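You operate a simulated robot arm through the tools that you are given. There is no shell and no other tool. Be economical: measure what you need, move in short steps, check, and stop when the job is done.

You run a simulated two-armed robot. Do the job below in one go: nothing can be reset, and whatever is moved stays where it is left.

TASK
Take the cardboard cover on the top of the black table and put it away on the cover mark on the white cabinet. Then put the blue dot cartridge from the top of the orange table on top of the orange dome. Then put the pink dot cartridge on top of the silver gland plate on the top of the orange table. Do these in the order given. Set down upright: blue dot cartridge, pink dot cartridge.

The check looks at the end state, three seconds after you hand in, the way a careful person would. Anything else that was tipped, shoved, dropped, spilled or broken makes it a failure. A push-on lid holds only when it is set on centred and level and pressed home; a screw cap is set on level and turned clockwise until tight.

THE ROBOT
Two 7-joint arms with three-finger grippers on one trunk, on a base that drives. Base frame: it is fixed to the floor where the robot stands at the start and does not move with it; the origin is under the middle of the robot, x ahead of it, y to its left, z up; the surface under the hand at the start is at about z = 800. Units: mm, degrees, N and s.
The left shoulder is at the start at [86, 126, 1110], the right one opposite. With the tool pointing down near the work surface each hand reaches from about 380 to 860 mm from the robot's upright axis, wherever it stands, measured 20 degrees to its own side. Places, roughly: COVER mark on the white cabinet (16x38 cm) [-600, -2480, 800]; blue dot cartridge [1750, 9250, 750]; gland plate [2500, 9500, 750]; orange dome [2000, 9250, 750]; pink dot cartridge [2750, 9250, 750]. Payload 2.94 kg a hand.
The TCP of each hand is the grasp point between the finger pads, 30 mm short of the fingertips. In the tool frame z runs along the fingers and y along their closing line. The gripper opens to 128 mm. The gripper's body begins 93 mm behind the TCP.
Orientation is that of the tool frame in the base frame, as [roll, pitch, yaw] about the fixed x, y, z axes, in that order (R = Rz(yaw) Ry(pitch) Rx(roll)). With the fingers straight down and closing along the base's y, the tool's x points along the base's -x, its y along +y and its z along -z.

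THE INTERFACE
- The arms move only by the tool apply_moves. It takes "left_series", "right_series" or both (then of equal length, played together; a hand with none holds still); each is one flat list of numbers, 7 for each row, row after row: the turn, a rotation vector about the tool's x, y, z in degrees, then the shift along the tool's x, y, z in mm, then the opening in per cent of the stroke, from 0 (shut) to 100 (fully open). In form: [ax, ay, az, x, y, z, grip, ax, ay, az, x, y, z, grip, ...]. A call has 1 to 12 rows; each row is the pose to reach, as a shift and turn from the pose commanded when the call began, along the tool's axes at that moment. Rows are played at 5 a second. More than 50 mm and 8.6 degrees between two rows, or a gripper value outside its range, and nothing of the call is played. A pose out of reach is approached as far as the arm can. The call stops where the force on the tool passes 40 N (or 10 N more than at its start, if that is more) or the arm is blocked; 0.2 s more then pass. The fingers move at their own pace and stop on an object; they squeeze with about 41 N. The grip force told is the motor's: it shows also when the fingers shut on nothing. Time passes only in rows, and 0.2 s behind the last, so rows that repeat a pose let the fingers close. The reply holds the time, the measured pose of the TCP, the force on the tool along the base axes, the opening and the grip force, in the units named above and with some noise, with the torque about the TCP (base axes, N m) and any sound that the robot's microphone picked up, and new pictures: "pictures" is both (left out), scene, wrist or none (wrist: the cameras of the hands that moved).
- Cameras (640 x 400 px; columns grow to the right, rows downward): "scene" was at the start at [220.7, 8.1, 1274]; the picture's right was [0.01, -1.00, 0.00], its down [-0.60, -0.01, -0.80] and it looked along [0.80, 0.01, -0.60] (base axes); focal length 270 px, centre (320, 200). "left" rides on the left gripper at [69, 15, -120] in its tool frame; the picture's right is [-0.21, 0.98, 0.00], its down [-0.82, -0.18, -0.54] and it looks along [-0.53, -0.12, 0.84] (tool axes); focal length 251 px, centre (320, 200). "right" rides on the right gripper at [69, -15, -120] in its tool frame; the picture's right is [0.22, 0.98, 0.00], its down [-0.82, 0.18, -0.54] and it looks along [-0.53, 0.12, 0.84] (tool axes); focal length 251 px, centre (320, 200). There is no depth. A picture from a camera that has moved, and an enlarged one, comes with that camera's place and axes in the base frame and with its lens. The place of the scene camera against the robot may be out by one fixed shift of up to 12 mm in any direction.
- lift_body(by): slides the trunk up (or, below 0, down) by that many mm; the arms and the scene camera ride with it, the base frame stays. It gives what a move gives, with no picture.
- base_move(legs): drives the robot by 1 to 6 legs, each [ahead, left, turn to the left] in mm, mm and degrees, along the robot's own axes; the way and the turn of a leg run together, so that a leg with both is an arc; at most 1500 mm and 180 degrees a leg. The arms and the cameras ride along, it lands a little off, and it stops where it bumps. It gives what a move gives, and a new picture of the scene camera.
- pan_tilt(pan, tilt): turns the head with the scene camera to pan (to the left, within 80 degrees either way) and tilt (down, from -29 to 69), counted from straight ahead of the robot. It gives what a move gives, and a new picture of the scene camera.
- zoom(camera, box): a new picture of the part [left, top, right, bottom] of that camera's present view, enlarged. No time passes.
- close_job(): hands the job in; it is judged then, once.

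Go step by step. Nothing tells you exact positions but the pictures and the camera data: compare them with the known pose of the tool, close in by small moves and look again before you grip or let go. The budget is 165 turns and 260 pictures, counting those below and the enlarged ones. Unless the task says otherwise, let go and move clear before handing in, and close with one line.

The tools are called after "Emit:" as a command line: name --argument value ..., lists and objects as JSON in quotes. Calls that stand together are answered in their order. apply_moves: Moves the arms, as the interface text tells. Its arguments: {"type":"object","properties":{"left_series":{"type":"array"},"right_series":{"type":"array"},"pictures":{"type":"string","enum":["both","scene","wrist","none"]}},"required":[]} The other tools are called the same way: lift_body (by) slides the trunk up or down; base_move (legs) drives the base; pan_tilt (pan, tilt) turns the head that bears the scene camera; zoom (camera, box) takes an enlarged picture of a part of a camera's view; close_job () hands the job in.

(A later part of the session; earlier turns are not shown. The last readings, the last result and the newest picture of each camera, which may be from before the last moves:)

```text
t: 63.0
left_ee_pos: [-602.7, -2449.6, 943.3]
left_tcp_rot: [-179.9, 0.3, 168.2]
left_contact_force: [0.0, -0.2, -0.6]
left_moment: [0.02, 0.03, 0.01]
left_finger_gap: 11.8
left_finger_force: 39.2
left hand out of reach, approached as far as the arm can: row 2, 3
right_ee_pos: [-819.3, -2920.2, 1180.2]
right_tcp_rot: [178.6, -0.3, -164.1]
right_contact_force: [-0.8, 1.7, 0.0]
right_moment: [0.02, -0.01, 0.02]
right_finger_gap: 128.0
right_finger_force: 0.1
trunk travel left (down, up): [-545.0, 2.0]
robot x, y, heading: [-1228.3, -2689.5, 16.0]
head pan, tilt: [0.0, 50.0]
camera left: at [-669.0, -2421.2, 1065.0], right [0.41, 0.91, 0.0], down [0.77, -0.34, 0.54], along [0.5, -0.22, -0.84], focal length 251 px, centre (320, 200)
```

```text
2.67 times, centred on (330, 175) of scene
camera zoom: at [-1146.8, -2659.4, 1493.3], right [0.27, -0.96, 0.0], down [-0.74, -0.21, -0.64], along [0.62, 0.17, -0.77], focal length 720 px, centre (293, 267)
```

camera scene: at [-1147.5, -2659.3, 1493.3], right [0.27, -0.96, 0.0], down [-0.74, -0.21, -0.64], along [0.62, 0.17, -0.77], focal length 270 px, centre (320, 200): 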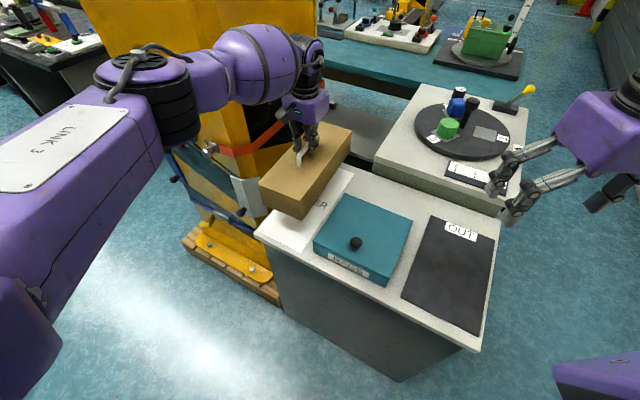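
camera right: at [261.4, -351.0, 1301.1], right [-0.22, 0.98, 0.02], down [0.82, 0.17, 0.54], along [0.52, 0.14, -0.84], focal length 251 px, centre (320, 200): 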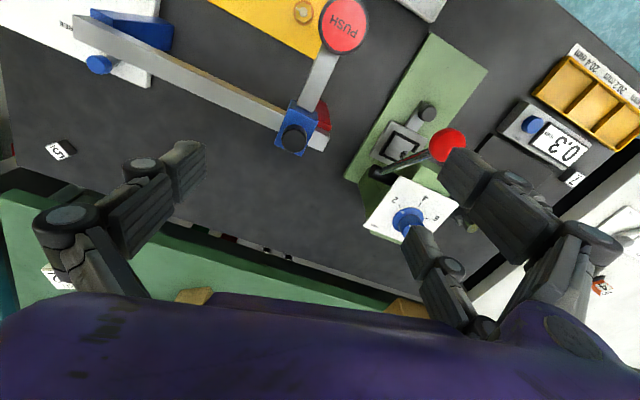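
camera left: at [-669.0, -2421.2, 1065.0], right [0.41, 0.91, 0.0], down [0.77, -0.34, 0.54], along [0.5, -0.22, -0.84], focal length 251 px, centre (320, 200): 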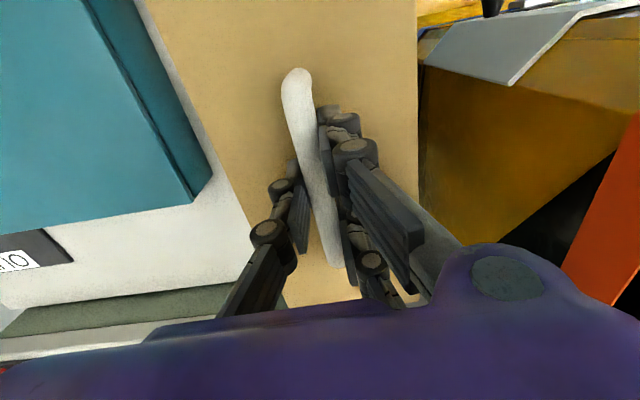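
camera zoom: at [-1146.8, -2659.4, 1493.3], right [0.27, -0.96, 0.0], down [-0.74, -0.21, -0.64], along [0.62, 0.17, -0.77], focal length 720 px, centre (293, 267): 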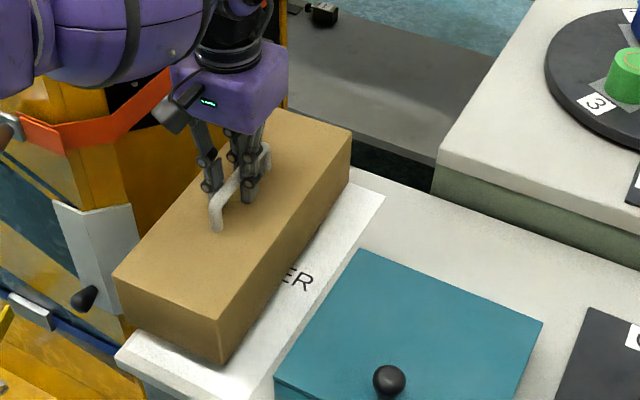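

The arm ran out of reach going lower and slid sideways, so I'll go back up, recentre, and use the trunk for the descent.

Emit:
apply_moves --left_series '[0, 0, 0, -5, -5, -30, 0, 0, 0, 0, -15, -15, -55, 0, 0, 0, 0, -21.3, -20.5, -67, 0, 0, 0, 0, -21.3, -20.5, -67, 0]' --pictures "none"

Emit:
lift_body --by -70

Emit:
zoom --camera "scene" --box '[210, 100, 450, 250]'

```text
t: 64.0
left_ee_pos: [-586.3, -2473.7, 1011.0]
left_tcp_rot: [-180.0, 0.0, 168.2]
left_contact_force: [0.6, -0.1, -2.3]
left_moment: [-0.03, -0.01, 0.03]
left_finger_gap: 11.9
left_finger_force: 38.9
right_ee_pos: [-819.9, -2919.2, 1179.4]
right_tcp_rot: [178.7, -0.5, -164.2]
right_contact_force: [-0.1, 0.8, -0.3]
right_moment: [-0.01, 0.01, 0.03]
right_finger_gap: 128.2
right_finger_force: 0.0
trunk travel left (down, up): [-545.0, 2.0]
robot x, y, heading: [-1224.9, -2687.1, 15.7]
head pan, tilt: [0.0, 50.0]
```

```text
t: 65.1
left_ee_pos: [-587.3, -2474.0, 942.5]
left_tcp_rot: [-180.0, 0.2, 168.1]
left_contact_force: [0.1, 0.1, -1.7]
left_moment: [0.03, 0.04, 0.01]
left_finger_gap: 12.1
left_finger_force: 38.2
right_ee_pos: [-819.0, -2920.6, 1111.5]
right_tcp_rot: [178.7, -0.2, -164.1]
right_contact_force: [-0.5, -0.4, 0.6]
right_moment: [-0.02, 0.07, 0.01]
right_finger_gap: 128.1
right_finger_force: 0.1
trunk travel left (down, up): [-475.0, 72.0]
robot x, y, heading: [-1227.7, -2690.5, 15.7]
head pan, tilt: [0.0, 50.0]
```

```text
2.67 times, centred on (330, 175) of scene
camera zoom: at [-1077.3, -2639.9, 1416.1], right [0.27, -0.96, 0.0], down [-0.74, -0.21, -0.64], along [0.62, 0.17, -0.77], focal length 720 px, centre (293, 267)
```

zoom: 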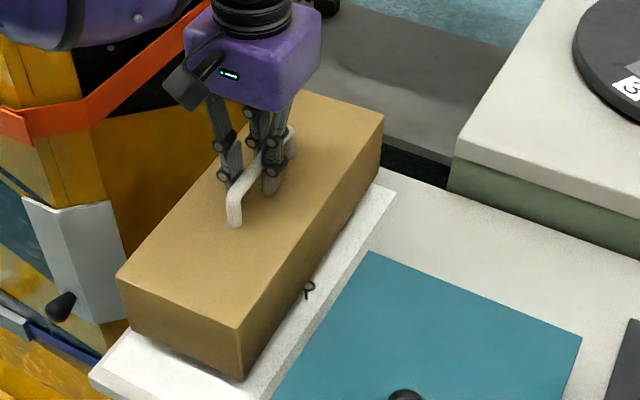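

Emit:
zoom --camera "scene" --box '[210, 140, 402, 260]'

Emit:
pan_tilt --pan 15 --tilt 60

```text
3.33 times, centred on (306, 200) of scene
camera zoom: at [-1077.3, -2639.9, 1416.1], right [0.27, -0.96, 0.0], down [-0.74, -0.21, -0.64], along [0.62, 0.17, -0.77], focal length 901 px, centre (367, 200)
```

zoom: 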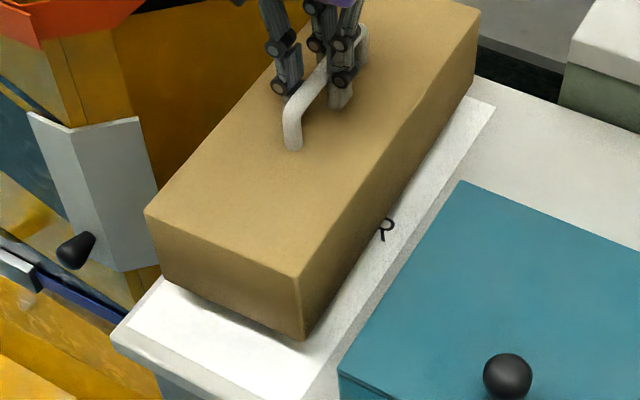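

```text
t: 65.8
left_ee_pos: [-588.3, -2474.5, 940.0]
left_tcp_rot: [-179.9, 0.0, 168.2]
left_contact_force: [-0.2, 0.4, -1.7]
left_moment: [0.02, -0.02, 0.0]
left_finger_gap: 12.2
left_finger_force: 38.9
right_ee_pos: [-820.3, -2919.5, 1110.0]
right_tcp_rot: [178.8, -0.4, -164.2]
right_contact_force: [-0.2, -0.8, 0.1]
right_moment: [-0.02, 0.01, -0.02]
right_finger_gap: 127.7
right_finger_force: 0.0
trunk travel left (down, up): [-475.0, 72.0]
robot x, y, heading: [-1228.5, -2686.8, 15.7]
head pan, tilt: [15.0, 60.0]
camera scene: at [-1094.2, -2626.6, 1403.5], right [0.51, -0.86, 0.0], down [-0.74, -0.44, -0.5], along [0.43, 0.26, -0.87], focal length 270 px, centre (320, 200)
```

scene: 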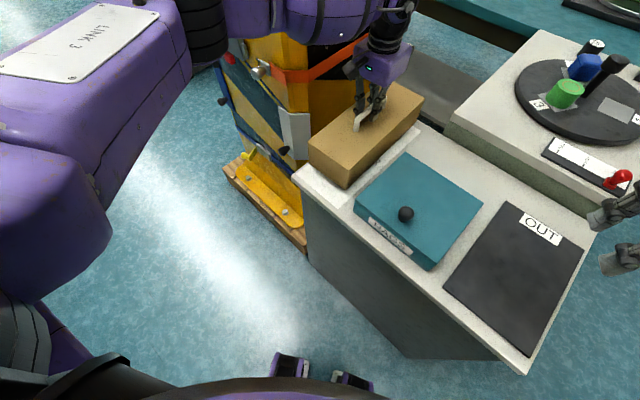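

Comparing the mark and box corners in the same picture, the box needs to go about 13 mm toward the near end and 4 mm right. I'll shift it, then lower with the trunk.

Emit:
apply_moves --left_series '[0, 0, 0, 13.4, -4.3, 0, 0, 0, 0, 0, 13.4, -4.3, 0, 0]' --pictures "none"

Emit:
lift_body --by -14

Emit:
zoom --camera "scene" --box '[270, 60, 462, 180]'

Emit:
zoom --camera "scene" --box '[270, 110, 462, 230]'

```text
t: 66.5
left_ee_pos: [-600.3, -2476.5, 941.4]
left_tcp_rot: [-180.0, -0.1, 168.3]
left_contact_force: [-1.0, -0.5, -1.6]
left_moment: [0.01, -0.04, 0.03]
left_finger_gap: 12.0
left_finger_force: 38.5
right_ee_pos: [-819.5, -2919.0, 1110.1]
right_tcp_rot: [178.6, -0.4, -164.3]
right_contact_force: [-0.4, 0.0, -0.5]
right_moment: [0.06, 0.03, 0.0]
right_finger_gap: 128.1
right_finger_force: 0.2
trunk travel left (down, up): [-475.0, 72.0]
robot x, y, heading: [-1230.1, -2686.4, 15.8]
head pan, tilt: [15.0, 60.0]
```

```text
t: 67.1
left_ee_pos: [-602.2, -2477.0, 928.0]
left_tcp_rot: [-179.9, 0.1, 168.2]
left_contact_force: [-0.4, 0.2, -0.3]
left_moment: [0.02, -0.01, 0.06]
left_finger_gap: 12.1
left_finger_force: 39.4
right_ee_pos: [-820.7, -2919.6, 1096.6]
right_tcp_rot: [178.7, -0.4, -164.2]
right_contact_force: [0.2, 0.0, 1.0]
right_moment: [-0.01, -0.02, 0.0]
right_finger_gap: 128.2
right_finger_force: 0.0
trunk travel left (down, up): [-461.0, 86.0]
robot x, y, heading: [-1230.5, -2689.3, 15.8]
head pan, tilt: [15.0, 60.0]
```

```text
3.33 times, centred on (366, 120) of scene
camera zoom: at [-1086.0, -2624.2, 1386.8], right [0.51, -0.86, 0.0], down [-0.74, -0.44, -0.5], along [0.43, 0.26, -0.87], focal length 901 px, centre (167, 467)
```

zoom: 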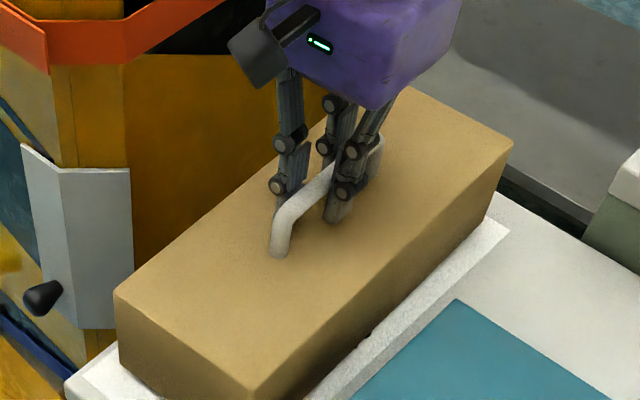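

```text
3.33 times, centred on (366, 170) of scene
camera zoom: at [-1086.0, -2624.2, 1386.8], right [0.51, -0.86, 0.0], down [-0.74, -0.44, -0.5], along [0.43, 0.26, -0.87], focal length 901 px, centre (167, 300)
```

zoom: 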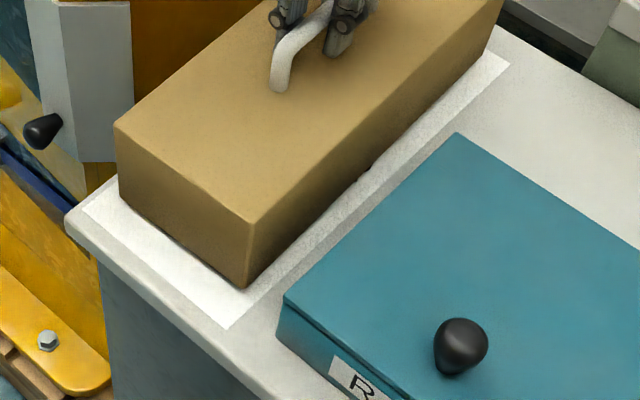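

Emit:
apply_moves --left_series '[0, 0, 1, 3, 2, 0, 0, 0, 0, 1, 3, 2, 0, 0]' --pictures "none"

Emit:
lift_body --by -8

Emit:
zoom --camera "scene" --box '[270, 110, 462, 230]'

```text
t: 67.7
left_ee_pos: [-604.2, -2473.0, 927.2]
left_tcp_rot: [-179.9, 0.0, 167.2]
left_contact_force: [0.0, 0.6, -2.1]
left_moment: [0.02, 0.01, -0.03]
left_finger_gap: 11.9
left_finger_force: 39.1
right_ee_pos: [-819.9, -2920.5, 1096.3]
right_tcp_rot: [178.6, -0.4, -164.2]
right_contact_force: [0.7, 0.4, 0.3]
right_moment: [-0.02, -0.02, -0.04]
right_finger_gap: 127.6
right_finger_force: 0.0
trunk travel left (down, up): [-461.0, 86.0]
robot x, y, heading: [-1223.8, -2687.3, 15.3]
head pan, tilt: [15.0, 60.0]
```

```text
t: 68.2
left_ee_pos: [-604.6, -2472.2, 917.7]
left_tcp_rot: [-180.0, 0.1, 167.3]
left_contact_force: [-1.1, -0.8, -1.2]
left_moment: [0.07, 0.31, 0.13]
left_finger_gap: 12.5
left_finger_force: 38.7
right_ee_pos: [-820.0, -2919.3, 1086.6]
right_tcp_rot: [178.7, -0.4, -164.2]
right_contact_force: [0.0, -0.4, 0.1]
right_moment: [0.0, 0.0, 0.02]
right_finger_gap: 128.1
right_finger_force: 0.1
trunk travel left (down, up): [-453.0, 94.0]
robot x, y, heading: [-1229.6, -2686.2, 15.9]
head pan, tilt: [15.0, 60.0]
```

```text
3.33 times, centred on (366, 170) of scene
camera zoom: at [-1081.4, -2623.1, 1377.1], right [0.51, -0.86, 0.0], down [-0.74, -0.44, -0.5], along [0.43, 0.26, -0.87], focal length 901 px, centre (167, 300)
```

zoom: 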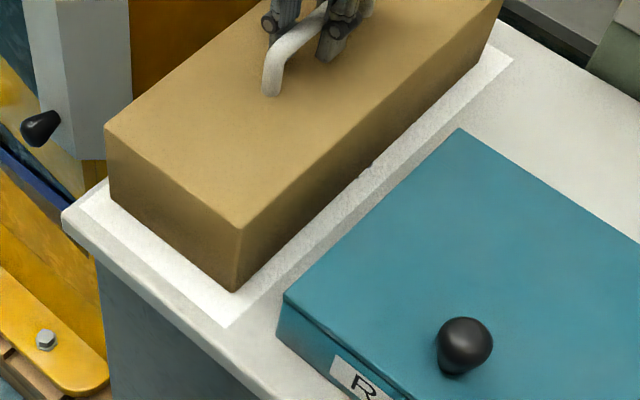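

The cover is down on the mark with even margins. I'll let go and raise the hand straight up.

Emit:
apply_moves --left_series '[0, 0, 0, 0, 0, 0, 20, 0, 0, 0, 0, 0, 0, 40, 0, 0, 0, 0, 0, 0, 40, 0, 0, 0, 0, 0, -20, 40, 0, 0, 0, 0, 0, -50, 40, 0, 0, 0, 0, 0, -90, 40, 0, 0, 0, 0, 0, -130, 40]'

Emit:
zoom --camera "scene" --box '[270, 90, 462, 210]'

```text
t: 69.8
left_ee_pos: [-603.4, -2474.9, 1050.5]
left_tcp_rot: [-179.9, 0.0, 167.1]
left_contact_force: [1.4, 0.2, -0.4]
left_moment: [0.02, -0.01, 0.03]
left_finger_gap: 51.2
left_finger_force: 0.0
right_ee_pos: [-820.1, -2920.1, 1088.8]
right_tcp_rot: [178.6, -0.4, -164.2]
right_contact_force: [1.0, 0.0, 0.0]
right_moment: [0.02, 0.04, 0.02]
right_finger_gap: 127.9
right_finger_force: 0.1
trunk travel left (down, up): [-453.0, 94.0]
robot x, y, heading: [-1228.2, -2686.9, 15.7]
head pan, tilt: [15.0, 60.0]
camera scene: at [-1082.3, -2623.5, 1377.3], right [0.51, -0.86, 0.0], down [-0.74, -0.44, -0.5], along [0.43, 0.26, -0.87], focal length 270 px, centre (320, 200)
camera left: at [-669.2, -2444.5, 1171.0], right [0.43, 0.9, 0.0], down [0.76, -0.36, 0.54], along [0.49, -0.23, -0.84], focal length 251 px, centre (320, 200)
```

scene: 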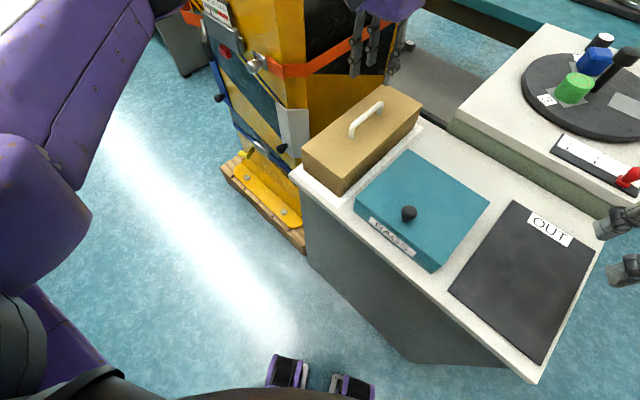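
left: 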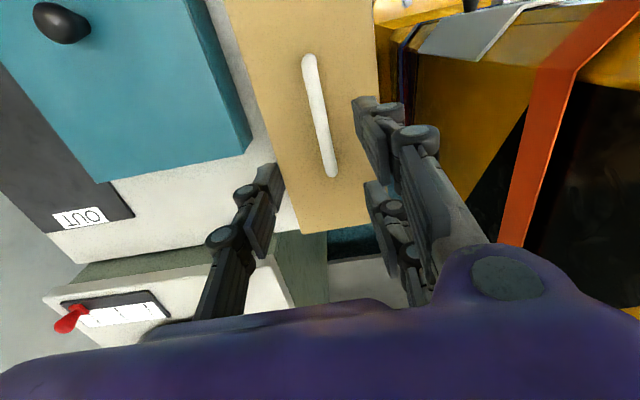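

```text
3.33 times, centred on (366, 150) of scene
camera zoom: at [-1082.3, -2623.5, 1377.3], right [0.51, -0.86, 0.0], down [-0.74, -0.44, -0.5], along [0.43, 0.26, -0.87], focal length 901 px, centre (167, 367)
```

zoom: 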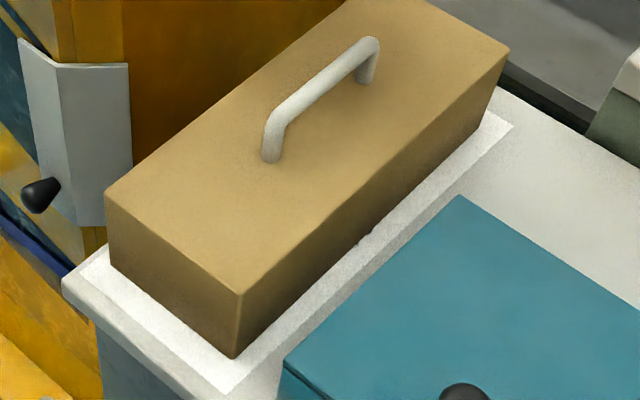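

The cover sits squarely on its mark. Next I'll pull the left hand back to a compact pose and back away to find the way to the orange table.

Emit:
apply_moves --left_series '[0, 0, 0, 0, 0, -45, 40, 0, 0, -4, 30, 0, -80, 40, 0, 0, -8, 70, 0, -100, 40, 0, 0, -12, 110, -5, -100, 40, 0, 0, -16, 150, -10, -100, 40, 0, 0, -20, 190, -14, -100, 40, 0, 0, -25, 230, -18, -100, 40, 0, 0, -29, 260, -22, -100, 40]' --pictures "none"

Emit:
base_move --legs '[[-150, 0, 0], [0, 0, 76]]'

Emit:
pan_tilt --pan 0 --tilt 15

```text
t: 71.6
left_ee_pos: [-867.2, -2437.0, 1148.9]
left_tcp_rot: [-179.9, 0.0, -163.7]
left_contact_force: [-0.3, 0.3, -0.3]
left_moment: [0.01, -0.04, 0.01]
left_finger_gap: 50.9
left_finger_force: 0.0
right_ee_pos: [-820.7, -2919.6, 1088.1]
right_tcp_rot: [178.7, -0.4, -164.2]
right_contact_force: [0.4, 0.3, -0.5]
right_moment: [-0.01, 0.0, 0.03]
right_finger_gap: 128.2
right_finger_force: 0.0
trunk travel left (down, up): [-453.0, 94.0]
robot x, y, heading: [-1231.2, -2691.7, 16.0]
head pan, tilt: [15.0, 60.0]
```

```text
t: 76.3
left_ee_pos: [-1532.8, -2317.4, 1148.9]
left_tcp_rot: [-179.8, 0.1, -86.9]
left_contact_force: [0.5, 0.7, 0.7]
left_moment: [-0.02, 0.0, -0.01]
left_finger_gap: 51.1
left_finger_force: 0.1
right_ee_pos: [-1053.2, -2383.1, 1087.7]
right_tcp_rot: [178.8, -0.4, -87.3]
right_contact_force: [0.8, 0.3, -0.1]
right_moment: [0.0, -0.02, 0.01]
right_finger_gap: 127.7
right_finger_force: 0.1
trunk travel left (down, up): [-453.0, 94.0]
robot x, y, heading: [-1369.8, -2726.2, 92.7]
head pan, tilt: [15.0, 60.0]
camera scene: at [-1391.5, -2568.7, 1377.3], right [0.95, 0.3, 0.0], down [0.26, -0.83, -0.5], along [-0.15, 0.48, -0.87], focal length 270 px, centre (320, 200)
```

scene: 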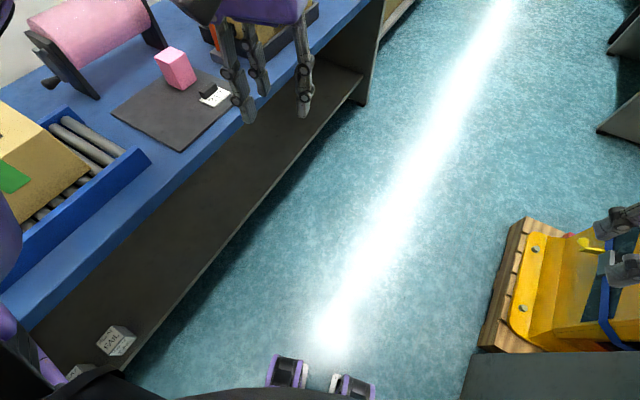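

```text
t: 77.4
left_ee_pos: [-1533.0, -2318.1, 1148.4]
left_tcp_rot: [-179.9, 0.1, -86.9]
left_contact_force: [0.6, 0.0, -0.1]
left_moment: [0.01, 0.01, 0.0]
left_finger_gap: 51.2
left_finger_force: 0.0
right_ee_pos: [-1052.9, -2382.9, 1086.7]
right_tcp_rot: [178.7, -0.5, -87.3]
right_contact_force: [0.7, 0.7, -0.1]
right_moment: [0.02, 0.02, 0.01]
right_finger_gap: 128.4
right_finger_force: 0.0
trunk travel left (down, up): [-453.0, 94.0]
robot x, y, heading: [-1373.6, -2731.6, 92.5]
head pan, tilt: [0.0, 15.0]
camera scene: at [-1375.6, -2538.9, 1443.5], right [1.0, 0.05, 0.0], down [0.01, -0.26, -0.97], along [-0.04, 0.96, -0.26], focal length 270 px, centre (320, 200)
```

scene: 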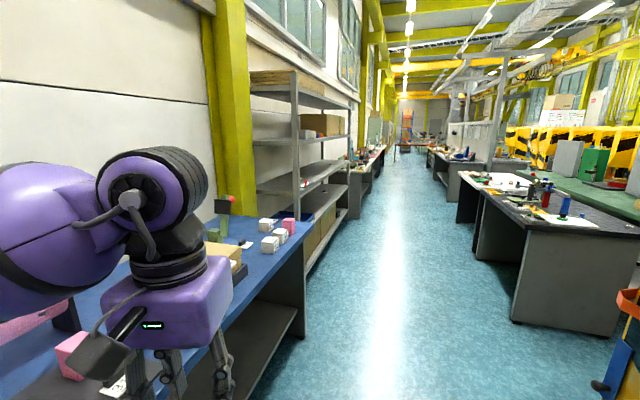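

A long aisle runs ahead at a heading of about 76°, which points towards the orange table. I'll line up with it and drive on.

Emit:
base_move --legs '[[0, 0, -16.5], [1500, 0, 0], [1500, 0, 0]]'

```text
t: 92.9
left_ee_pos: [-695.1, 626.6, 1148.3]
left_tcp_rot: [180.0, 0.0, -103.6]
left_contact_force: [0.2, 0.1, -1.0]
left_moment: [-0.01, 0.01, 0.0]
left_finger_gap: 51.4
left_finger_force: 0.1
right_ee_pos: [-254.3, 425.0, 1087.9]
right_tcp_rot: [178.7, -0.4, -104.0]
right_contact_force: [0.4, -0.3, 0.4]
right_moment: [0.0, 0.03, -0.01]
right_finger_gap: 128.3
right_finger_force: 0.1
trunk travel left (down, up): [-453.0, 94.0]
robot x, y, heading: [-658.3, 185.5, 76.2]
head pan, tilt: [0.0, 15.0]
camera scene: at [-609.7, 371.1, 1443.6], right [0.97, -0.24, 0.0], down [-0.06, -0.25, -0.97], along [0.24, 0.94, -0.26], focal length 270 px, centre (320, 200)
```

scene: 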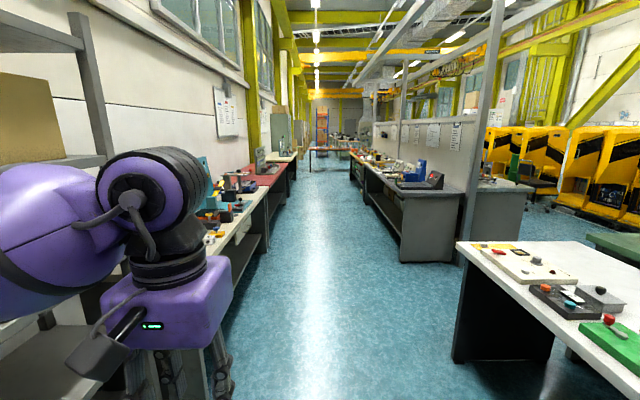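

Emit:
base_move --legs '[[1500, 0, 0], [1500, 0, 0], [1500, 0, 0]]'

```text
t: 114.4
left_ee_pos: [347.2, 5009.4, 1148.7]
left_tcp_rot: [-179.9, 0.0, -102.6]
left_contact_force: [-0.1, -0.3, -0.4]
left_moment: [-0.02, 0.02, -0.01]
left_finger_gap: 51.3
left_finger_force: 0.0
right_ee_pos: [791.3, 4816.3, 1088.6]
right_tcp_rot: [178.6, -0.4, -103.0]
right_contact_force: [-0.3, 0.4, -0.5]
right_moment: [-0.02, -0.01, 0.0]
right_finger_gap: 127.8
right_finger_force: 0.1
trunk travel left (down, up): [-453.0, 94.0]
robot x, y, heading: [392.1, 4569.1, 76.7]
head pan, tilt: [0.0, 15.0]
camera scene: at [437.5, 4755.2, 1443.6], right [0.97, -0.23, 0.0], down [-0.06, -0.25, -0.97], along [0.22, 0.94, -0.26], focal length 270 px, centre (320, 200)
```

scene: 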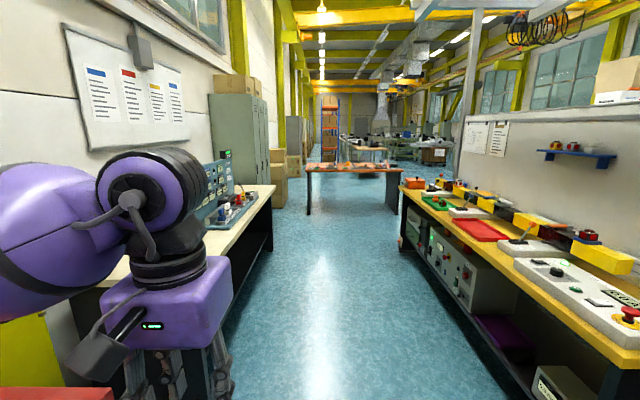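

The orange table is ahead at about 4.4 m. I'll close in and look.

Emit:
base_move --legs '[[1500, 0, 0], [1500, 0, 0], [300, -500, 0]]'

Emit:
pan_tilt --pan 0 --tilt 30

```text
t: 133.3
left_ee_pos: [1649.7, 8080.5, 1148.8]
left_tcp_rot: [-179.8, 0.1, -104.3]
left_contact_force: [-0.4, -0.1, 0.4]
left_moment: [-0.02, 0.01, 0.02]
left_finger_gap: 51.6
left_finger_force: 0.2
right_ee_pos: [2086.7, 7875.7, 1089.0]
right_tcp_rot: [178.7, -0.4, -104.7]
right_contact_force: [-0.2, -0.1, 1.0]
right_moment: [0.02, 0.0, -0.01]
right_finger_gap: 128.1
right_finger_force: 0.1
trunk travel left (down, up): [-453.0, 94.0]
robot x, y, heading: [1683.5, 7640.9, 75.2]
head pan, tilt: [0.0, 15.0]
camera scene: at [1731.7, 7824.0, 1443.6], right [0.97, -0.26, 0.0], down [-0.07, -0.25, -0.97], along [0.25, 0.93, -0.26], focal length 270 px, centre (320, 200)
```

scene: 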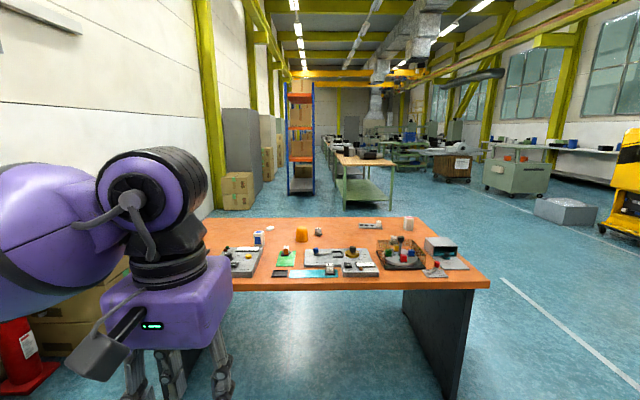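

```text
t: 134.1
left_ee_pos: [1650.5, 8079.8, 1149.0]
left_tcp_rot: [180.0, 0.1, -104.3]
left_contact_force: [0.7, 0.4, 0.0]
left_moment: [0.0, 0.01, -0.03]
left_finger_gap: 51.2
left_finger_force: 0.1
right_ee_pos: [2087.0, 7874.2, 1088.3]
right_tcp_rot: [178.7, -0.3, -104.7]
right_contact_force: [0.2, -0.6, -0.5]
right_moment: [-0.02, 0.01, 0.0]
right_finger_gap: 128.1
right_finger_force: 0.2
trunk travel left (down, up): [-453.0, 94.0]
robot x, y, heading: [1681.0, 7643.6, 75.4]
head pan, tilt: [0.0, 30.0]
camera scene: at [1731.0, 7821.1, 1419.4], right [0.97, -0.26, 0.0], down [-0.13, -0.48, -0.87], along [0.22, 0.84, -0.5], focal length 270 px, centre (320, 200)
```

scene: 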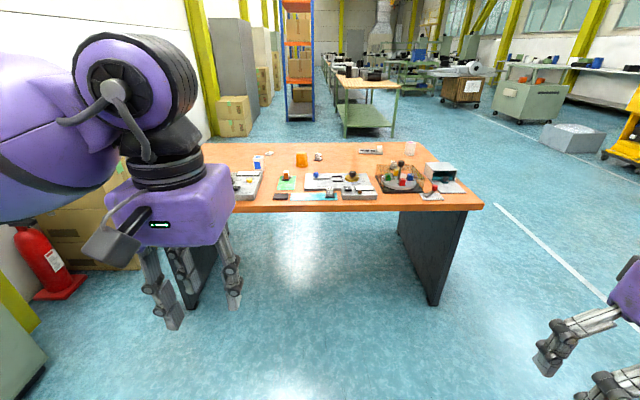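

Emit:
zoom --camera "scene" --box '[220, 130, 360, 217]'

Emit:
zoom --camera "scene" --box '[340, 130, 480, 217]'

```text
4.57 times, centred on (290, 174) of scene
camera zoom: at [1731.0, 7821.1, 1419.4], right [0.97, -0.26, 0.0], down [-0.13, -0.48, -0.87], along [0.22, 0.84, -0.5], focal length 1235 px, centre (457, 321)
```

zoom: 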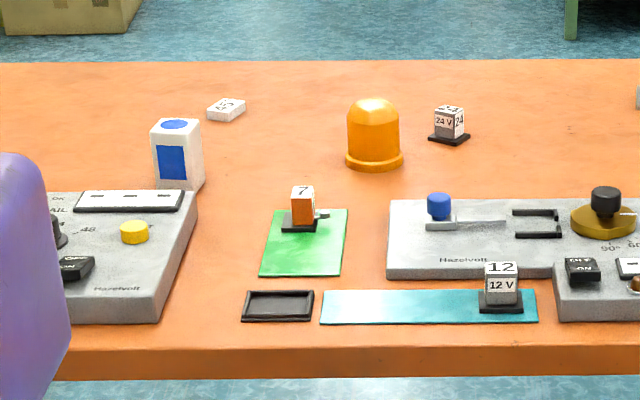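

```text
4.57 times, centred on (410, 174) of scene
camera zoom: at [1731.0, 7821.1, 1419.4], right [0.97, -0.26, 0.0], down [-0.13, -0.48, -0.87], along [0.22, 0.84, -0.5], focal length 1235 px, centre (-91, 321)
```

zoom: 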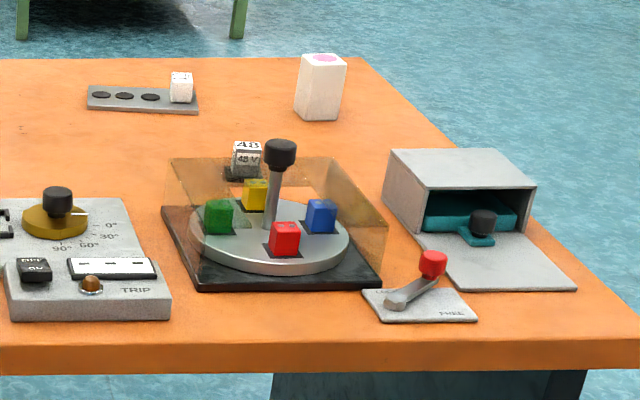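

I can make everything out: the blue dot cartridge near (1759, 9388), the dome near (2023, 9396), the gland plate near (2562, 9532) with a white cube on it, and the pink cartridge near (2789, 9381). I'll drive up to the front edge, centred for the blue cartridge and the dome.

Emit:
base_move --legs '[[600, 170, 0], [350, 0, 0]]'

Emit:
pan_tilt --pan 0 --tilt 45

```text
t: 139.4
left_ee_pos: [1720.0, 9031.8, 1147.3]
left_tcp_rot: [-179.9, 0.0, -104.1]
left_contact_force: [-0.4, -0.6, 1.3]
left_moment: [-0.07, -0.01, 0.02]
left_finger_gap: 51.1
left_finger_force: 0.1
right_ee_pos: [2158.3, 8827.6, 1088.1]
right_tcp_rot: [178.7, -0.4, -104.5]
right_contact_force: [0.3, -0.2, -0.5]
right_moment: [-0.01, -0.03, 0.02]
right_finger_gap: 127.9
right_finger_force: 0.0
trunk travel left (down, up): [-453.0, 94.0]
robot x, y, heading: [1749.1, 8590.6, 75.5]
head pan, tilt: [0.0, 30.0]
camera scene: at [1801.3, 8772.7, 1419.4], right [0.97, -0.25, 0.0], down [-0.13, -0.48, -0.87], along [0.22, 0.84, -0.5], focal length 270 px, centre (320, 200)
```

scene: 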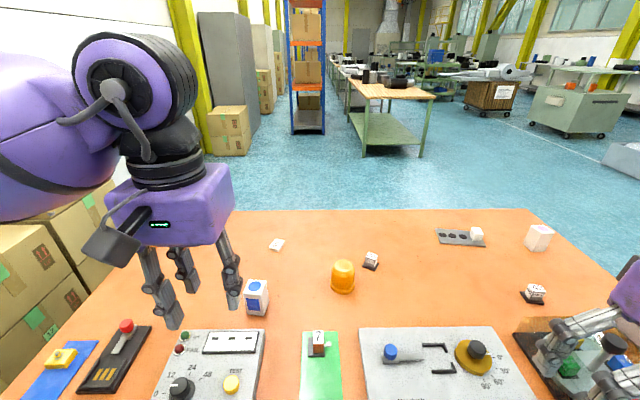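

```text
t: 140.2
left_ee_pos: [1719.7, 9032.5, 1147.0]
left_tcp_rot: [-179.9, 0.1, -104.1]
left_contact_force: [-0.1, 0.2, -0.1]
left_moment: [0.01, 0.02, 0.02]
left_finger_gap: 51.2
left_finger_force: 0.0
right_ee_pos: [2156.4, 8827.9, 1087.6]
right_tcp_rot: [178.7, -0.4, -104.4]
right_contact_force: [-0.4, 0.1, 0.0]
right_moment: [-0.03, -0.05, 0.01]
right_finger_gap: 128.2
right_finger_force: 0.1
trunk travel left (down, up): [-453.0, 94.0]
robot x, y, heading: [1748.1, 8592.3, 75.2]
head pan, tilt: [0.0, 45.0]
camera scene: at [1799.1, 8764.1, 1396.8], right [0.97, -0.25, 0.0], down [-0.18, -0.68, -0.71], along [0.18, 0.68, -0.71], focal length 270 px, centre (320, 200)
```

scene: 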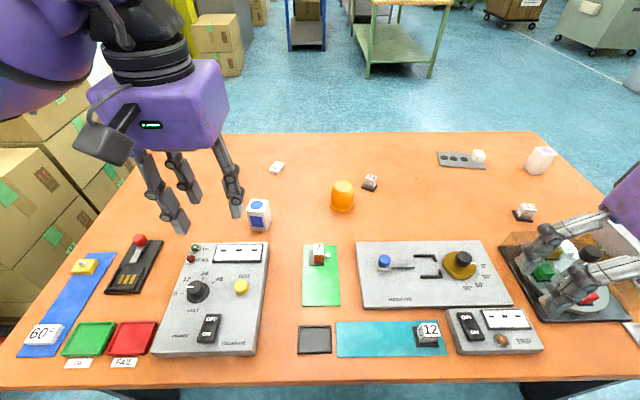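

Emit:
base_move --legs '[[100, -50, 0]]'

Emit:
zoom --camera "scene" --box '[210, 160, 370, 260]'

```text
t: 141.4
left_ee_pos: [1793.1, 9116.7, 1148.6]
left_tcp_rot: [-179.9, -0.1, -104.0]
left_contact_force: [0.5, -0.5, 0.8]
left_moment: [-0.04, 0.0, 0.03]
left_finger_gap: 51.4
left_finger_force: 0.1
right_ee_pos: [2230.9, 8912.3, 1088.3]
right_tcp_rot: [178.7, -0.3, -104.4]
right_contact_force: [0.4, -0.5, 0.4]
right_moment: [-0.01, -0.03, 0.02]
right_finger_gap: 128.1
right_finger_force: 0.0
trunk travel left (down, up): [-453.0, 94.0]
robot x, y, heading: [1830.8, 8678.3, 75.5]
head pan, tilt: [0.0, 45.0]
camera scene: at [1872.1, 8848.6, 1396.8], right [0.97, -0.25, 0.0], down [-0.18, -0.68, -0.71], along [0.18, 0.68, -0.71], focal length 270 px, centre (320, 200)
```

scene: 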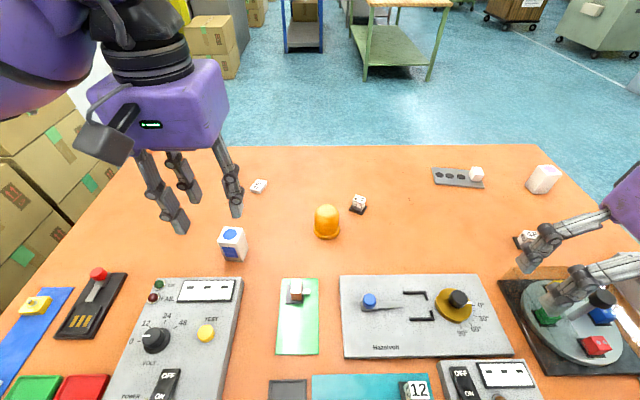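

```text
4.00 times, centred on (290, 210) of scene
camera zoom: at [1872.1, 8848.6, 1396.8], right [0.97, -0.25, 0.0], down [-0.18, -0.68, -0.71], along [0.18, 0.68, -0.71], focal length 1081 px, centre (440, 160)
```

zoom: 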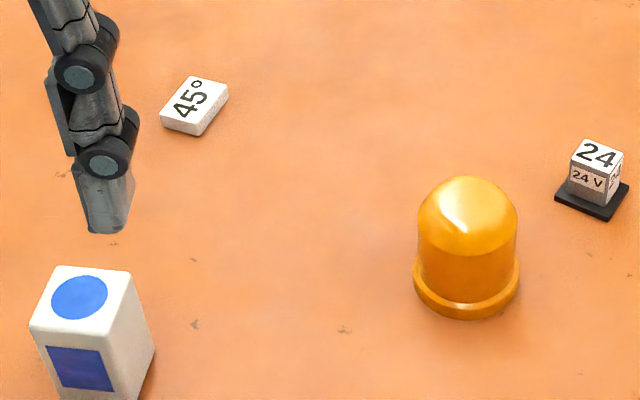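

Emit:
zoom --camera "left" --box '[0, 0, 640, 400]'

```text
1.00 times, centred on (320, 200) of left (not enlarged: the box is as wide or as high as the picture)
camera zoom: at [1758.8, 9052.4, 1269.6], right [-0.9, 0.44, 0.0], down [0.37, 0.75, 0.54], along [0.24, 0.48, -0.84], focal length 251 px, centre (320, 200)
```

zoom: 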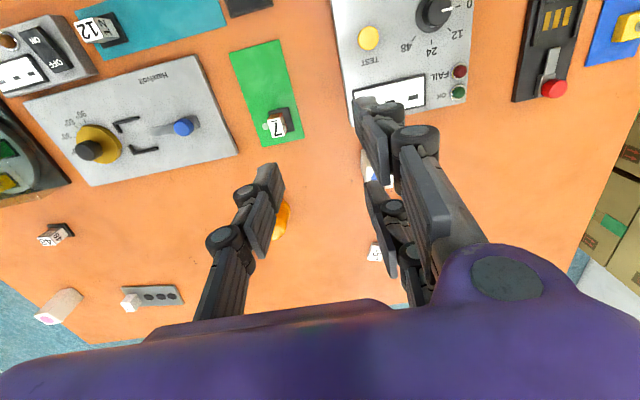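

Emit:
apply_moves --left_series '[0, 0, 1, -31, 14, 0, 100, 0, 0, 2, -62, 27, 0, 100, 0, 0, 3, -92, 41, 20, 100, 0, 0, 4, -123, 55, 45, 100, 0, 0, 5, -154, 68, 70, 100, 0, 0, 6, -184.6, 82, 98, 100, 0, 0, 6, -184.6, 82, 98, 100]'

```text
t: 143.0
left_ee_pos: [1755.9, 9316.9, 1050.3]
left_tcp_rot: [-179.9, 0.1, -110.0]
left_contact_force: [-0.2, -0.6, 0.2]
left_moment: [0.01, 0.01, -0.01]
left_finger_gap: 128.0
left_finger_force: 0.0
right_ee_pos: [2231.8, 8911.8, 1088.9]
right_tcp_rot: [178.8, -0.3, -104.4]
right_contact_force: [0.0, 0.0, -0.3]
right_moment: [0.0, 0.03, 0.0]
right_finger_gap: 128.3
right_finger_force: 0.1
trunk travel left (down, up): [-453.0, 94.0]
robot x, y, heading: [1823.8, 8677.3, 75.5]
head pan, tilt: [0.0, 45.0]
camera scene: at [1872.6, 8848.3, 1396.9], right [0.97, -0.25, 0.0], down [-0.18, -0.68, -0.71], along [0.18, 0.69, -0.71], focal length 270 px, centre (320, 200)
camera left: at [1717.4, 9256.1, 1171.0], right [-0.84, 0.54, 0.0], down [0.45, 0.71, 0.54], along [0.29, 0.46, -0.84], focal length 251 px, centre (320, 200)
```

scene: 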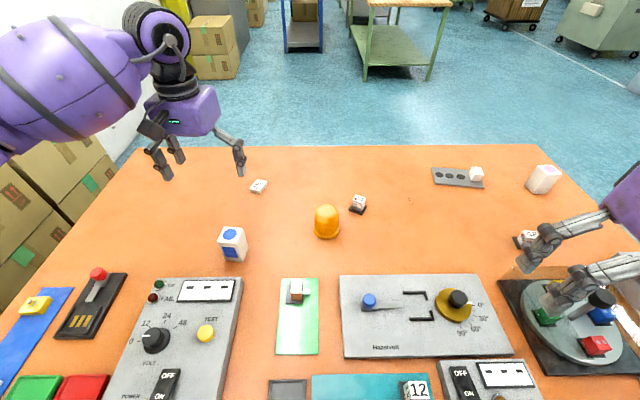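
left: 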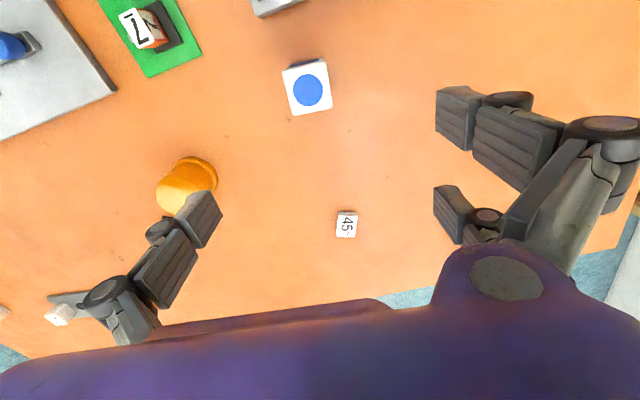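

The cartridge top is centred at about (1756, 9291), 50 mm square, turned about 6° against the robot. I'll align and go down partway.

Emit:
apply_moves --left_series '[0, 0, 1.5, 24, -8.7, 30, 100, 0, 0, 1.5, 24, -8.7, 75, 100, 0, 0, 1.5, 24, -8.7, 115, 100, 0, 0, 1.5, 24, -8.7, 115, 100]'

Emit:
zoom --camera "scene" --box '[170, 150, 370, 275]'

```text
t: 144.0
left_ee_pos: [1758.5, 9290.0, 934.0]
left_tcp_rot: [-179.9, 0.0, -111.4]
left_contact_force: [-0.2, -0.5, 0.3]
left_moment: [0.03, 0.0, -0.02]
left_finger_gap: 128.0
left_finger_force: 0.1
right_ee_pos: [2231.8, 8912.8, 1088.7]
right_tcp_rot: [178.7, -0.4, -104.4]
right_contact_force: [0.5, -0.6, 0.5]
right_moment: [0.02, -0.05, 0.02]
right_finger_gap: 127.9
right_finger_force: 0.0
trunk travel left (down, up): [-453.0, 94.0]
robot x, y, heading: [1827.5, 8677.7, 75.5]
head pan, tilt: [0.0, 45.0]
camera scene: at [1872.6, 8848.7, 1396.8], right [0.97, -0.25, 0.0], down [-0.18, -0.68, -0.71], along [0.18, 0.68, -0.71], focal length 270 px, centre (320, 200)
camera left: at [1717.8, 9231.4, 1054.4], right [-0.83, 0.56, 0.0], down [0.47, 0.7, 0.54], along [0.3, 0.45, -0.84], focal length 251 px, centre (320, 200)
```

scene: 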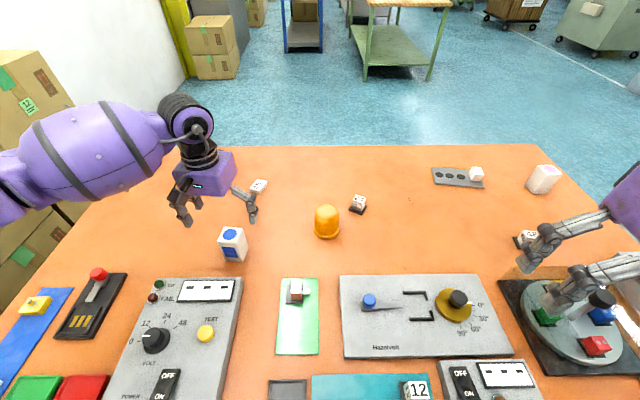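
left: 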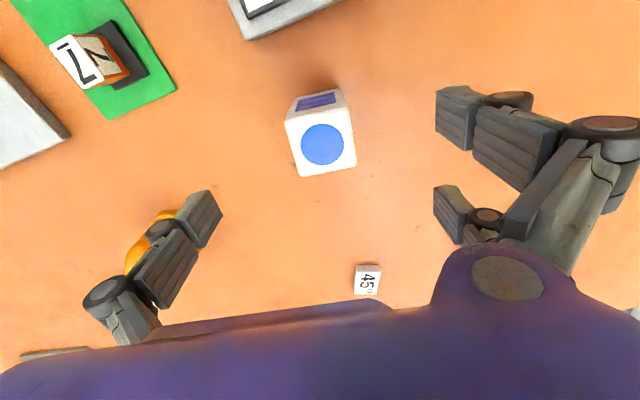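

```text
3.20 times, centred on (270, 212) of scene
camera zoom: at [1872.6, 8848.7, 1396.8], right [0.97, -0.25, 0.0], down [-0.18, -0.68, -0.71], along [0.18, 0.68, -0.71], focal length 865 px, centre (480, 160)
```

zoom: 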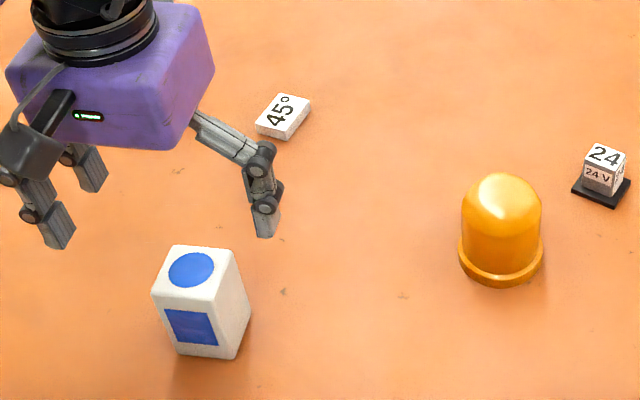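

The cartridge top is at z ≈ 865 and the alignment is good. I'll descend and grip.

Emit:
apply_moves --left_series '[0, 0, 0, 0.2, 3.5, 40, 100, 0, 0, 0, 0.2, 3.5, 80, 100, 0, 0, 0, 0.2, 3.5, 106, 100, 0, 0, 0, 0.2, 3.5, 106, 100]'

Emit:
zoom --camera "scene" --box '[170, 180, 330, 280]'

```text
t: 145.0
left_ee_pos: [1753.3, 9291.1, 828.3]
left_tcp_rot: [-179.8, 0.1, -111.5]
left_contact_force: [0.0, -0.4, -0.6]
left_moment: [0.05, 0.03, -0.02]
left_finger_gap: 128.1
left_finger_force: 0.0
right_ee_pos: [2230.8, 8913.4, 1088.3]
right_tcp_rot: [178.7, -0.4, -104.5]
right_contact_force: [0.3, 1.2, -0.2]
right_moment: [0.01, 0.0, -0.03]
right_finger_gap: 128.1
right_finger_force: 0.0
trunk travel left (down, up): [-453.0, 94.0]
robot x, y, heading: [1826.3, 8679.9, 75.6]
head pan, tilt: [0.0, 45.0]
camera scene: at [1872.5, 8848.9, 1396.8], right [0.97, -0.25, 0.0], down [-0.18, -0.68, -0.71], along [0.18, 0.68, -0.71], focal length 270 px, centre (320, 200)
camera left: at [1713.1, 9231.7, 949.1], right [-0.83, 0.56, 0.0], down [0.47, 0.7, 0.54], along [0.3, 0.45, -0.84], focal length 251 px, centre (320, 200)
```

scene: 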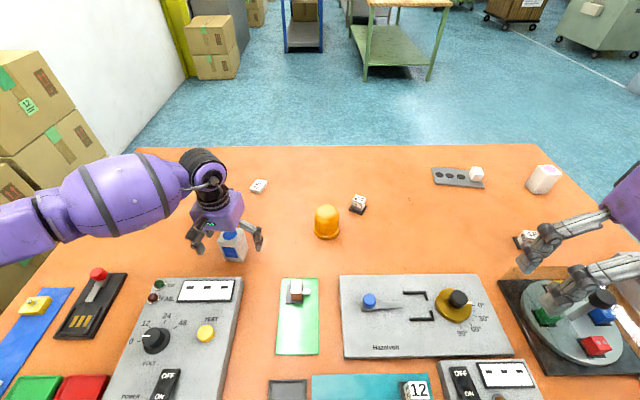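
left: 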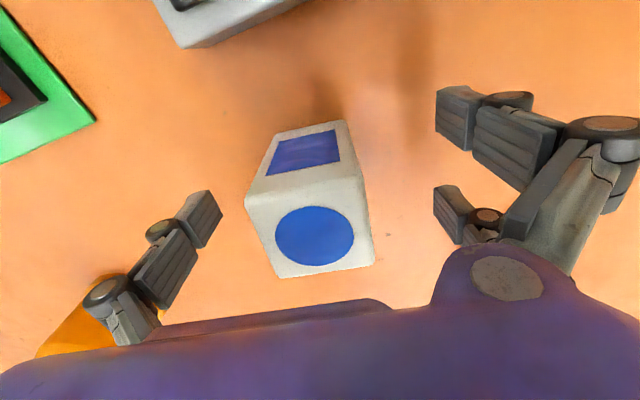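

```text
4.00 times, centred on (250, 230) of scene
camera zoom: at [1872.5, 8848.9, 1396.8], right [0.97, -0.25, 0.0], down [-0.18, -0.68, -0.71], along [0.18, 0.68, -0.71], focal length 1081 px, centre (600, 80)
```

zoom: 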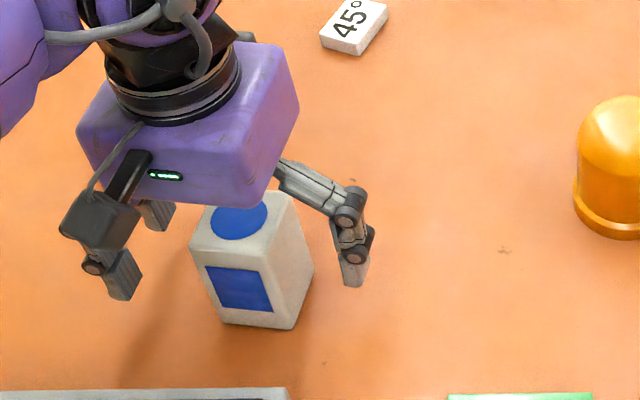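

Emit:
apply_moves --left_series '[0, 0, 0, 0, -1.8, 2, 100, 0, 0, 0, 0, -1.8, 2, 60, 0, 0, 0, 0, -1.8, 2, 35, 0, 0, 0, 0, -1.8, 2, 20, 0, 0, 0, 0, -1.8, 2, 20, 0, 0, 0, 0, -1.8, 2, 20]'

```text
t: 146.4
left_ee_pos: [1755.7, 9291.1, 826.8]
left_tcp_rot: [-179.9, 0.0, -111.5]
left_contact_force: [0.6, 1.2, 0.8]
left_moment: [-0.03, -0.07, 0.05]
left_finger_gap: 49.4
left_finger_force: 40.8
right_ee_pos: [2231.4, 8913.2, 1087.7]
right_tcp_rot: [178.7, -0.4, -104.4]
right_contact_force: [-0.2, -0.4, -0.2]
right_moment: [0.01, -0.02, -0.04]
right_finger_gap: 128.3
right_finger_force: 0.1
trunk travel left (down, up): [-453.0, 94.0]
robot x, y, heading: [1825.2, 8677.4, 75.5]
head pan, tilt: [0.0, 45.0]
camera scene: at [1872.6, 8849.1, 1396.7], right [0.97, -0.25, 0.0], down [-0.18, -0.68, -0.71], along [0.18, 0.68, -0.71], focal length 270 px, centre (320, 200)
camera left: at [1714.9, 9231.1, 948.0], right [-0.83, 0.56, 0.0], down [0.47, 0.7, 0.54], along [0.3, 0.45, -0.84], focal length 251 px, centre (320, 200)
```

scene: 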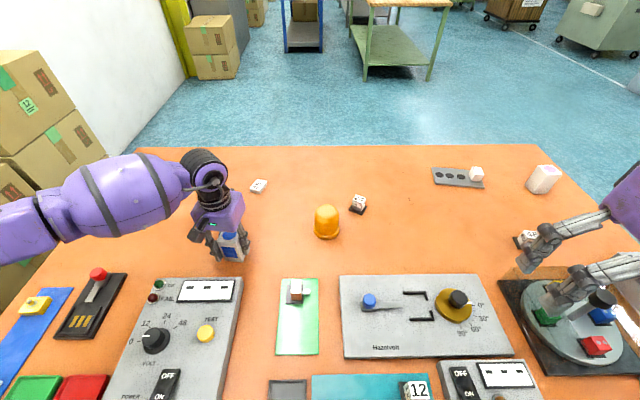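
left: 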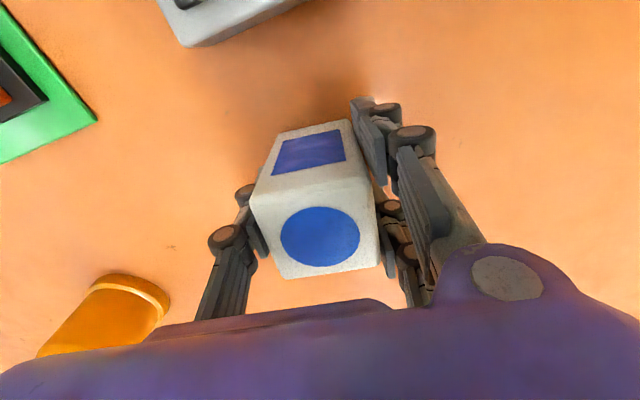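

Emit:
apply_moves --left_series '[0, 0, 0, 0, 0, -20, 20, 0, 0, 0, 0, 0, -60, 20, 0, 0, 0, 0, 0, -100, 20, 0, 0, 0, 0, 0, -140, 20, 0, 0, 0, 0, 0, -180, 20, 0, 0, 0, -10, -45, -190, 20, 0, 0, 0, -20, -90, -190, 20, 0, 0, 0, -25, -130, -190, 20, 0, 0, 0, -25, -130, -190, 20]'

```text
t: 148.4
left_ee_pos: [1883.4, 9267.9, 1014.8]
left_tcp_rot: [-179.9, 0.1, -111.5]
left_contact_force: [0.1, 0.1, -2.1]
left_moment: [-0.02, -0.05, -0.03]
left_finger_gap: 49.2
left_finger_force: 41.3
right_ee_pos: [2231.0, 8913.3, 1087.8]
right_tcp_rot: [178.6, -0.5, -104.4]
right_contact_force: [0.4, -0.5, -0.2]
right_moment: [-0.06, -0.02, 0.01]
right_finger_gap: 128.0
right_finger_force: 0.0
trunk travel left (down, up): [-453.0, 94.0]
robot x, y, heading: [1826.0, 8676.9, 75.4]
head pan, tilt: [0.0, 45.0]
camera scene: at [1871.7, 8849.4, 1396.7], right [0.97, -0.25, 0.0], down [-0.18, -0.68, -0.71], along [0.18, 0.68, -0.71], focal length 270 px, centre (320, 200)
camera left: at [1842.6, 9208.3, 1136.6], right [-0.83, 0.56, 0.0], down [0.47, 0.7, 0.54], along [0.3, 0.45, -0.84], focal length 251 px, centre (320, 200)
```

scene: 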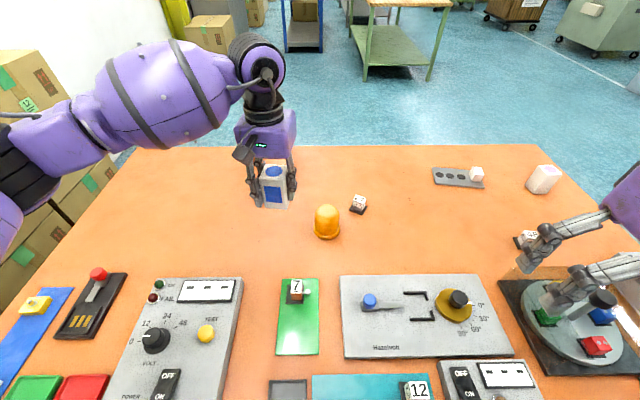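
left: 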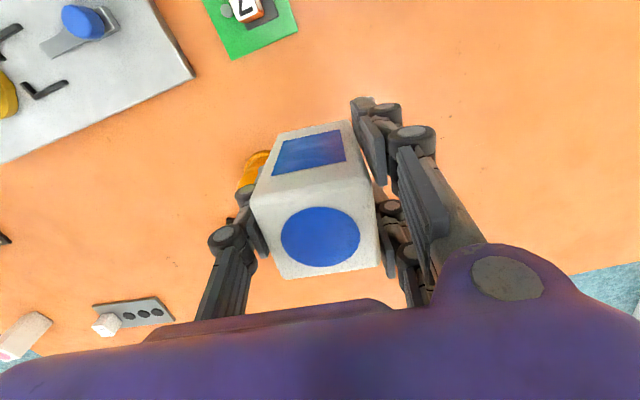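

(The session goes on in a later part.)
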